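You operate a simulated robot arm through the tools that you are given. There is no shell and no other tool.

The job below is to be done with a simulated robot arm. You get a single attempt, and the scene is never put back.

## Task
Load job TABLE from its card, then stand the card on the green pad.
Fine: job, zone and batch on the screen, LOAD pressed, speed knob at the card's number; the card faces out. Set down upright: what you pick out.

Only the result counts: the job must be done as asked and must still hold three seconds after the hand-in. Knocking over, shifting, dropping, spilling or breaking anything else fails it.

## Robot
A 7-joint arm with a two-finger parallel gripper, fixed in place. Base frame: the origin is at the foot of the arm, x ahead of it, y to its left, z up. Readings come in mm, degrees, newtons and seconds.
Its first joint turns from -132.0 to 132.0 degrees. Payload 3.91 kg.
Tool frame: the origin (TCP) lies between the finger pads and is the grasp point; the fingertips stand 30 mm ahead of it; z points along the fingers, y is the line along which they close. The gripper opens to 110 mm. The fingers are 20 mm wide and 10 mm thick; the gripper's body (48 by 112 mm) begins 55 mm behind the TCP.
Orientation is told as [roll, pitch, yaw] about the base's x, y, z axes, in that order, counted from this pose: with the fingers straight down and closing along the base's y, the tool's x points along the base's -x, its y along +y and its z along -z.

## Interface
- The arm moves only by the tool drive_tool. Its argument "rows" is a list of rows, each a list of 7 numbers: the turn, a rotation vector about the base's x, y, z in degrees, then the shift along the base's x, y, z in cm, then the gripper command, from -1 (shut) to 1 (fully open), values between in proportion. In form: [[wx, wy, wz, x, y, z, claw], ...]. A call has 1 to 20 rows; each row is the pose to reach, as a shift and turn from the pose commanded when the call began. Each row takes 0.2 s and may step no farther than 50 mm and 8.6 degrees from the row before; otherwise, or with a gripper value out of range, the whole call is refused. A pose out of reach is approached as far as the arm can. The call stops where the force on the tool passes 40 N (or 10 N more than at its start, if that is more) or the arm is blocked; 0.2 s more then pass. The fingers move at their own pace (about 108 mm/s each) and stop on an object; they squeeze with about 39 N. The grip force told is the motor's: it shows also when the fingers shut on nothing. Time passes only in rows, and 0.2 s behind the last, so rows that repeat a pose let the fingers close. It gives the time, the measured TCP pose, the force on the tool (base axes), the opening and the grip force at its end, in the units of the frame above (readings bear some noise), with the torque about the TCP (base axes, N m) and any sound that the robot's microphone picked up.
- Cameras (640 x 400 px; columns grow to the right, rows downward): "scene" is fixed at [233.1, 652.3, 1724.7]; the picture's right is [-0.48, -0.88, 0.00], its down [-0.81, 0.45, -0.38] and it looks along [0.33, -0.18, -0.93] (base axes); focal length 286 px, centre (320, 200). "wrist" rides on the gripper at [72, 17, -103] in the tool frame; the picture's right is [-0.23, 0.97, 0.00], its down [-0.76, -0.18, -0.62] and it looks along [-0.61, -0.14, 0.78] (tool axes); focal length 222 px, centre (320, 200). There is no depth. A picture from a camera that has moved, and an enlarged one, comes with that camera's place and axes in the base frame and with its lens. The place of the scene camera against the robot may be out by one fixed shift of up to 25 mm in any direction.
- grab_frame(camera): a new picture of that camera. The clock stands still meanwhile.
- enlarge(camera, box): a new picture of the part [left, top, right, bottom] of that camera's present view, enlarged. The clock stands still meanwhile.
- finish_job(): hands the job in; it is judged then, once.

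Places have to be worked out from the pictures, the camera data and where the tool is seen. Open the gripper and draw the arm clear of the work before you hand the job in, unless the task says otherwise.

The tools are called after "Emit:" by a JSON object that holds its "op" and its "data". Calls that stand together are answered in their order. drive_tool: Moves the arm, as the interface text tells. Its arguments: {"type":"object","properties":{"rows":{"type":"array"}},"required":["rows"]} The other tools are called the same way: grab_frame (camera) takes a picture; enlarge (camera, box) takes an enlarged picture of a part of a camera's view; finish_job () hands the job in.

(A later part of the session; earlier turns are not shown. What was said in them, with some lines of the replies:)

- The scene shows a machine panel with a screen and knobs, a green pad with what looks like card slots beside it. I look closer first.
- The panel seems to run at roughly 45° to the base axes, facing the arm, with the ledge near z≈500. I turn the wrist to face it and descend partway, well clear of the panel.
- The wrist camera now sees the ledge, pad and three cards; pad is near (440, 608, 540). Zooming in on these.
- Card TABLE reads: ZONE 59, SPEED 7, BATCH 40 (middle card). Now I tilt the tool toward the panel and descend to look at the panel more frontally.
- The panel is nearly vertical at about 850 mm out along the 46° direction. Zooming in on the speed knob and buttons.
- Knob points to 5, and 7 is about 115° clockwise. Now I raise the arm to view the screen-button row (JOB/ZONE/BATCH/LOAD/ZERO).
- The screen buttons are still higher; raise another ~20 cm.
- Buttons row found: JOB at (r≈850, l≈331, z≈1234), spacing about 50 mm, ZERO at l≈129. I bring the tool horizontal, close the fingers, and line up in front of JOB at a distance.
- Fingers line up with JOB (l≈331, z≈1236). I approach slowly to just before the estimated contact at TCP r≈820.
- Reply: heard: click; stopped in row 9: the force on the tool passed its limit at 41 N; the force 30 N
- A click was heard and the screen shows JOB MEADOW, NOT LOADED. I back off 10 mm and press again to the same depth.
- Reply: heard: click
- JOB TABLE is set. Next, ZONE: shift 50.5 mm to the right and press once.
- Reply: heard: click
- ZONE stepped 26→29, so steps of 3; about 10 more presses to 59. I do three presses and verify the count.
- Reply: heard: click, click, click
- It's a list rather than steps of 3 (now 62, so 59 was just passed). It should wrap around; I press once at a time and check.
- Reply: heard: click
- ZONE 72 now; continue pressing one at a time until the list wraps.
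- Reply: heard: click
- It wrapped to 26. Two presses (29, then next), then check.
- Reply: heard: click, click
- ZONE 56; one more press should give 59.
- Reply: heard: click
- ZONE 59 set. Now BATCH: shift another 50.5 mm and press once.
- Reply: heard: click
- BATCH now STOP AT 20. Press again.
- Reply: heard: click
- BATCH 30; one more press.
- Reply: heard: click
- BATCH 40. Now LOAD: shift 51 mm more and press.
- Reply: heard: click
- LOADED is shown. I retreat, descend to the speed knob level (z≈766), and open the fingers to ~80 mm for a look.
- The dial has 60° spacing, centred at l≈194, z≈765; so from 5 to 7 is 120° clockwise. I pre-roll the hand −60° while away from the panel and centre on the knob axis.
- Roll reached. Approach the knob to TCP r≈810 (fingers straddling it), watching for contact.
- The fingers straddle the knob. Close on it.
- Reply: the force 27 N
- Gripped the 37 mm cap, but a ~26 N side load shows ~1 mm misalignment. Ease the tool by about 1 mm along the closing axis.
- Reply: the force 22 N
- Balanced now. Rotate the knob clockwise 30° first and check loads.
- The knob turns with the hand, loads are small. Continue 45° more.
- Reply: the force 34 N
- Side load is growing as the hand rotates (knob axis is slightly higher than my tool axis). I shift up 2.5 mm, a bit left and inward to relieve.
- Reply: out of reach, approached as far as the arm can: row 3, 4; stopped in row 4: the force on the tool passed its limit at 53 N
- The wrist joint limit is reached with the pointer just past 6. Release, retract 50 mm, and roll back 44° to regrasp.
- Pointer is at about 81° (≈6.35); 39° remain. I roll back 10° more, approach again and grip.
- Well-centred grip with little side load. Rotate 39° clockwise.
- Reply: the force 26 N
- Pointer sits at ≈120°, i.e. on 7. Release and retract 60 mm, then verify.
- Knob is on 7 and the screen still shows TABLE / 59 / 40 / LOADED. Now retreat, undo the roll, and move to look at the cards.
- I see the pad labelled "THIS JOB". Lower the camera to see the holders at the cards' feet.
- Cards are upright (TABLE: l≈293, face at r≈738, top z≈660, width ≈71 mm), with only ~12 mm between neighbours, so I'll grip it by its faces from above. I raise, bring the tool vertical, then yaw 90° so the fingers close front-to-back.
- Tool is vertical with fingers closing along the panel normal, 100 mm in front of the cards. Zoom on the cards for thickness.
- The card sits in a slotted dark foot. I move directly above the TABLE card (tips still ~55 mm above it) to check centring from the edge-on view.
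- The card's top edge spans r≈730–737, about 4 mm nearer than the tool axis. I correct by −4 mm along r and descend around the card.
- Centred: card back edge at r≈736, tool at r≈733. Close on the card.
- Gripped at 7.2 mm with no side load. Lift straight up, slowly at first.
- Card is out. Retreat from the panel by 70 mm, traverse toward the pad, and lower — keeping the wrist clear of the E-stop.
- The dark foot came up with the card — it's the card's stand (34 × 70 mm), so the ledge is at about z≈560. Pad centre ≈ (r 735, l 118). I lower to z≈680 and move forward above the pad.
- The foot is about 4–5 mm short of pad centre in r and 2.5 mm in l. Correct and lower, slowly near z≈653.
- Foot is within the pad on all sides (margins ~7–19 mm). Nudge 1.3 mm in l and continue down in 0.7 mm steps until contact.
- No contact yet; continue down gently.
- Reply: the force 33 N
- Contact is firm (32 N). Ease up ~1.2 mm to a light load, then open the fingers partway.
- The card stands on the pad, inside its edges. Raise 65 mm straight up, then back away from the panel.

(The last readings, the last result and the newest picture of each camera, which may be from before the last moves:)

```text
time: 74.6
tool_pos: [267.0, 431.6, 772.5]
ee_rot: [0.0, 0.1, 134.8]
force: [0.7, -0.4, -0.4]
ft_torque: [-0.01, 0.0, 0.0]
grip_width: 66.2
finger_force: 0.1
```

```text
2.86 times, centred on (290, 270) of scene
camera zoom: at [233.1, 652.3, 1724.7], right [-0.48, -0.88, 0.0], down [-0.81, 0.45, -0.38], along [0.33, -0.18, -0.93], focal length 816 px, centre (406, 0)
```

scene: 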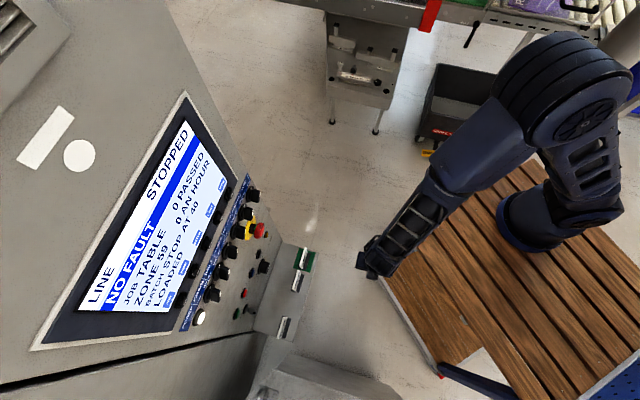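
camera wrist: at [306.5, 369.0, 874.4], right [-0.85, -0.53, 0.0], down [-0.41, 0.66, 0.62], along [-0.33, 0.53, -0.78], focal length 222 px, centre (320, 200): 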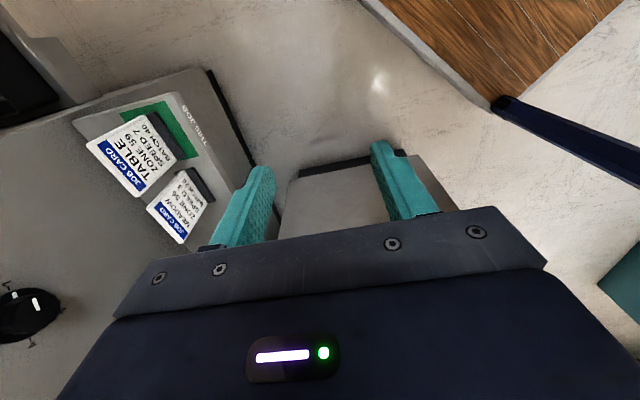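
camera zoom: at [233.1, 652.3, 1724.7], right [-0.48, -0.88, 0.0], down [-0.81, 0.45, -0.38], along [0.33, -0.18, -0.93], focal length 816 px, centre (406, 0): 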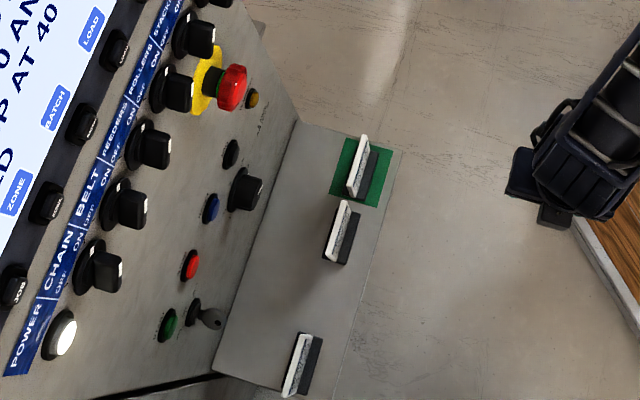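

Card stands on the pad facing out; neighbours undisturbed. A last check of the knob and screen before handing in.

Emit:
{"op": "enlarge", "data": {"camera": "wrist", "box": [0, 90, 230, 350]}}

Emit:
{"op": "enlarge", "data": {"camera": "scene", "box": [90, 110, 280, 320]}}

```text
1.54 times, centred on (115, 220) of wrist
camera zoom: at [306.5, 369.0, 874.4], right [-0.85, -0.53, 0.0], down [-0.41, 0.66, 0.62], along [-0.33, 0.53, -0.78], focal length 342 px, centre (635, 169)
```

zoom: 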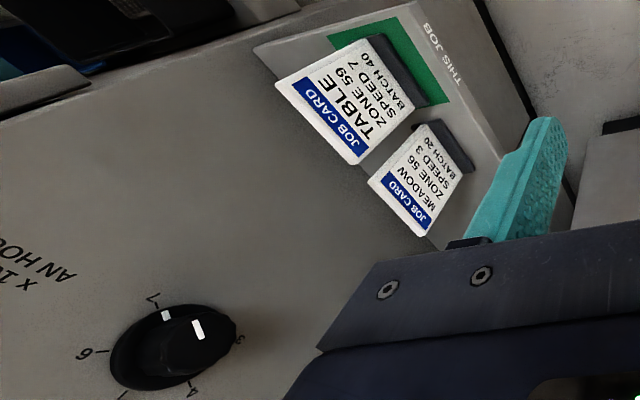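

```text
1.90 times, centred on (185, 215) of scene
camera zoom: at [233.1, 652.3, 1724.7], right [-0.48, -0.88, 0.0], down [-0.81, 0.45, -0.38], along [0.33, -0.18, -0.93], focal length 544 px, centre (577, 171)
```

zoom: 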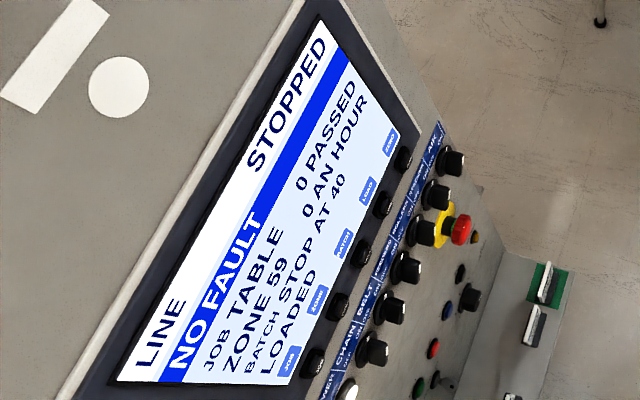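

Screen reads JOB TABLE, ZONE 59, STOP AT 40, LOADED; the knob mark is on 7; the card stands upright on the pad facing out; the gripper is open and clear. Handing in.

Emit:
{"op": "finish_job", "data": {}}

```text
The job is handed in.
```

Job TABLE is loaded from its card, and the card now stands on the green pad. I've handed the job in; no verdict came back.

- **Screen:** it reads JOB TABLE, ZONE 59, STOP AT 40 and LOADED, matching the card. I passed zone 59 once and cycled back round to it before pressing LOAD.
- **Speed knob:** it was turned from 5 to 7. The pointer is within about 2 degrees of the mark.
- **Card:** it stands upright on its own dark foot, inside the edges of the pad, with its face towards the arm. The foot lifted out with the card, so the middle place on the ledge is now empty.
- **Everything else:** in the last pictures the other two cards, the switches and the emergency stop looked unmoved. The gripper is open and clear of the panel.
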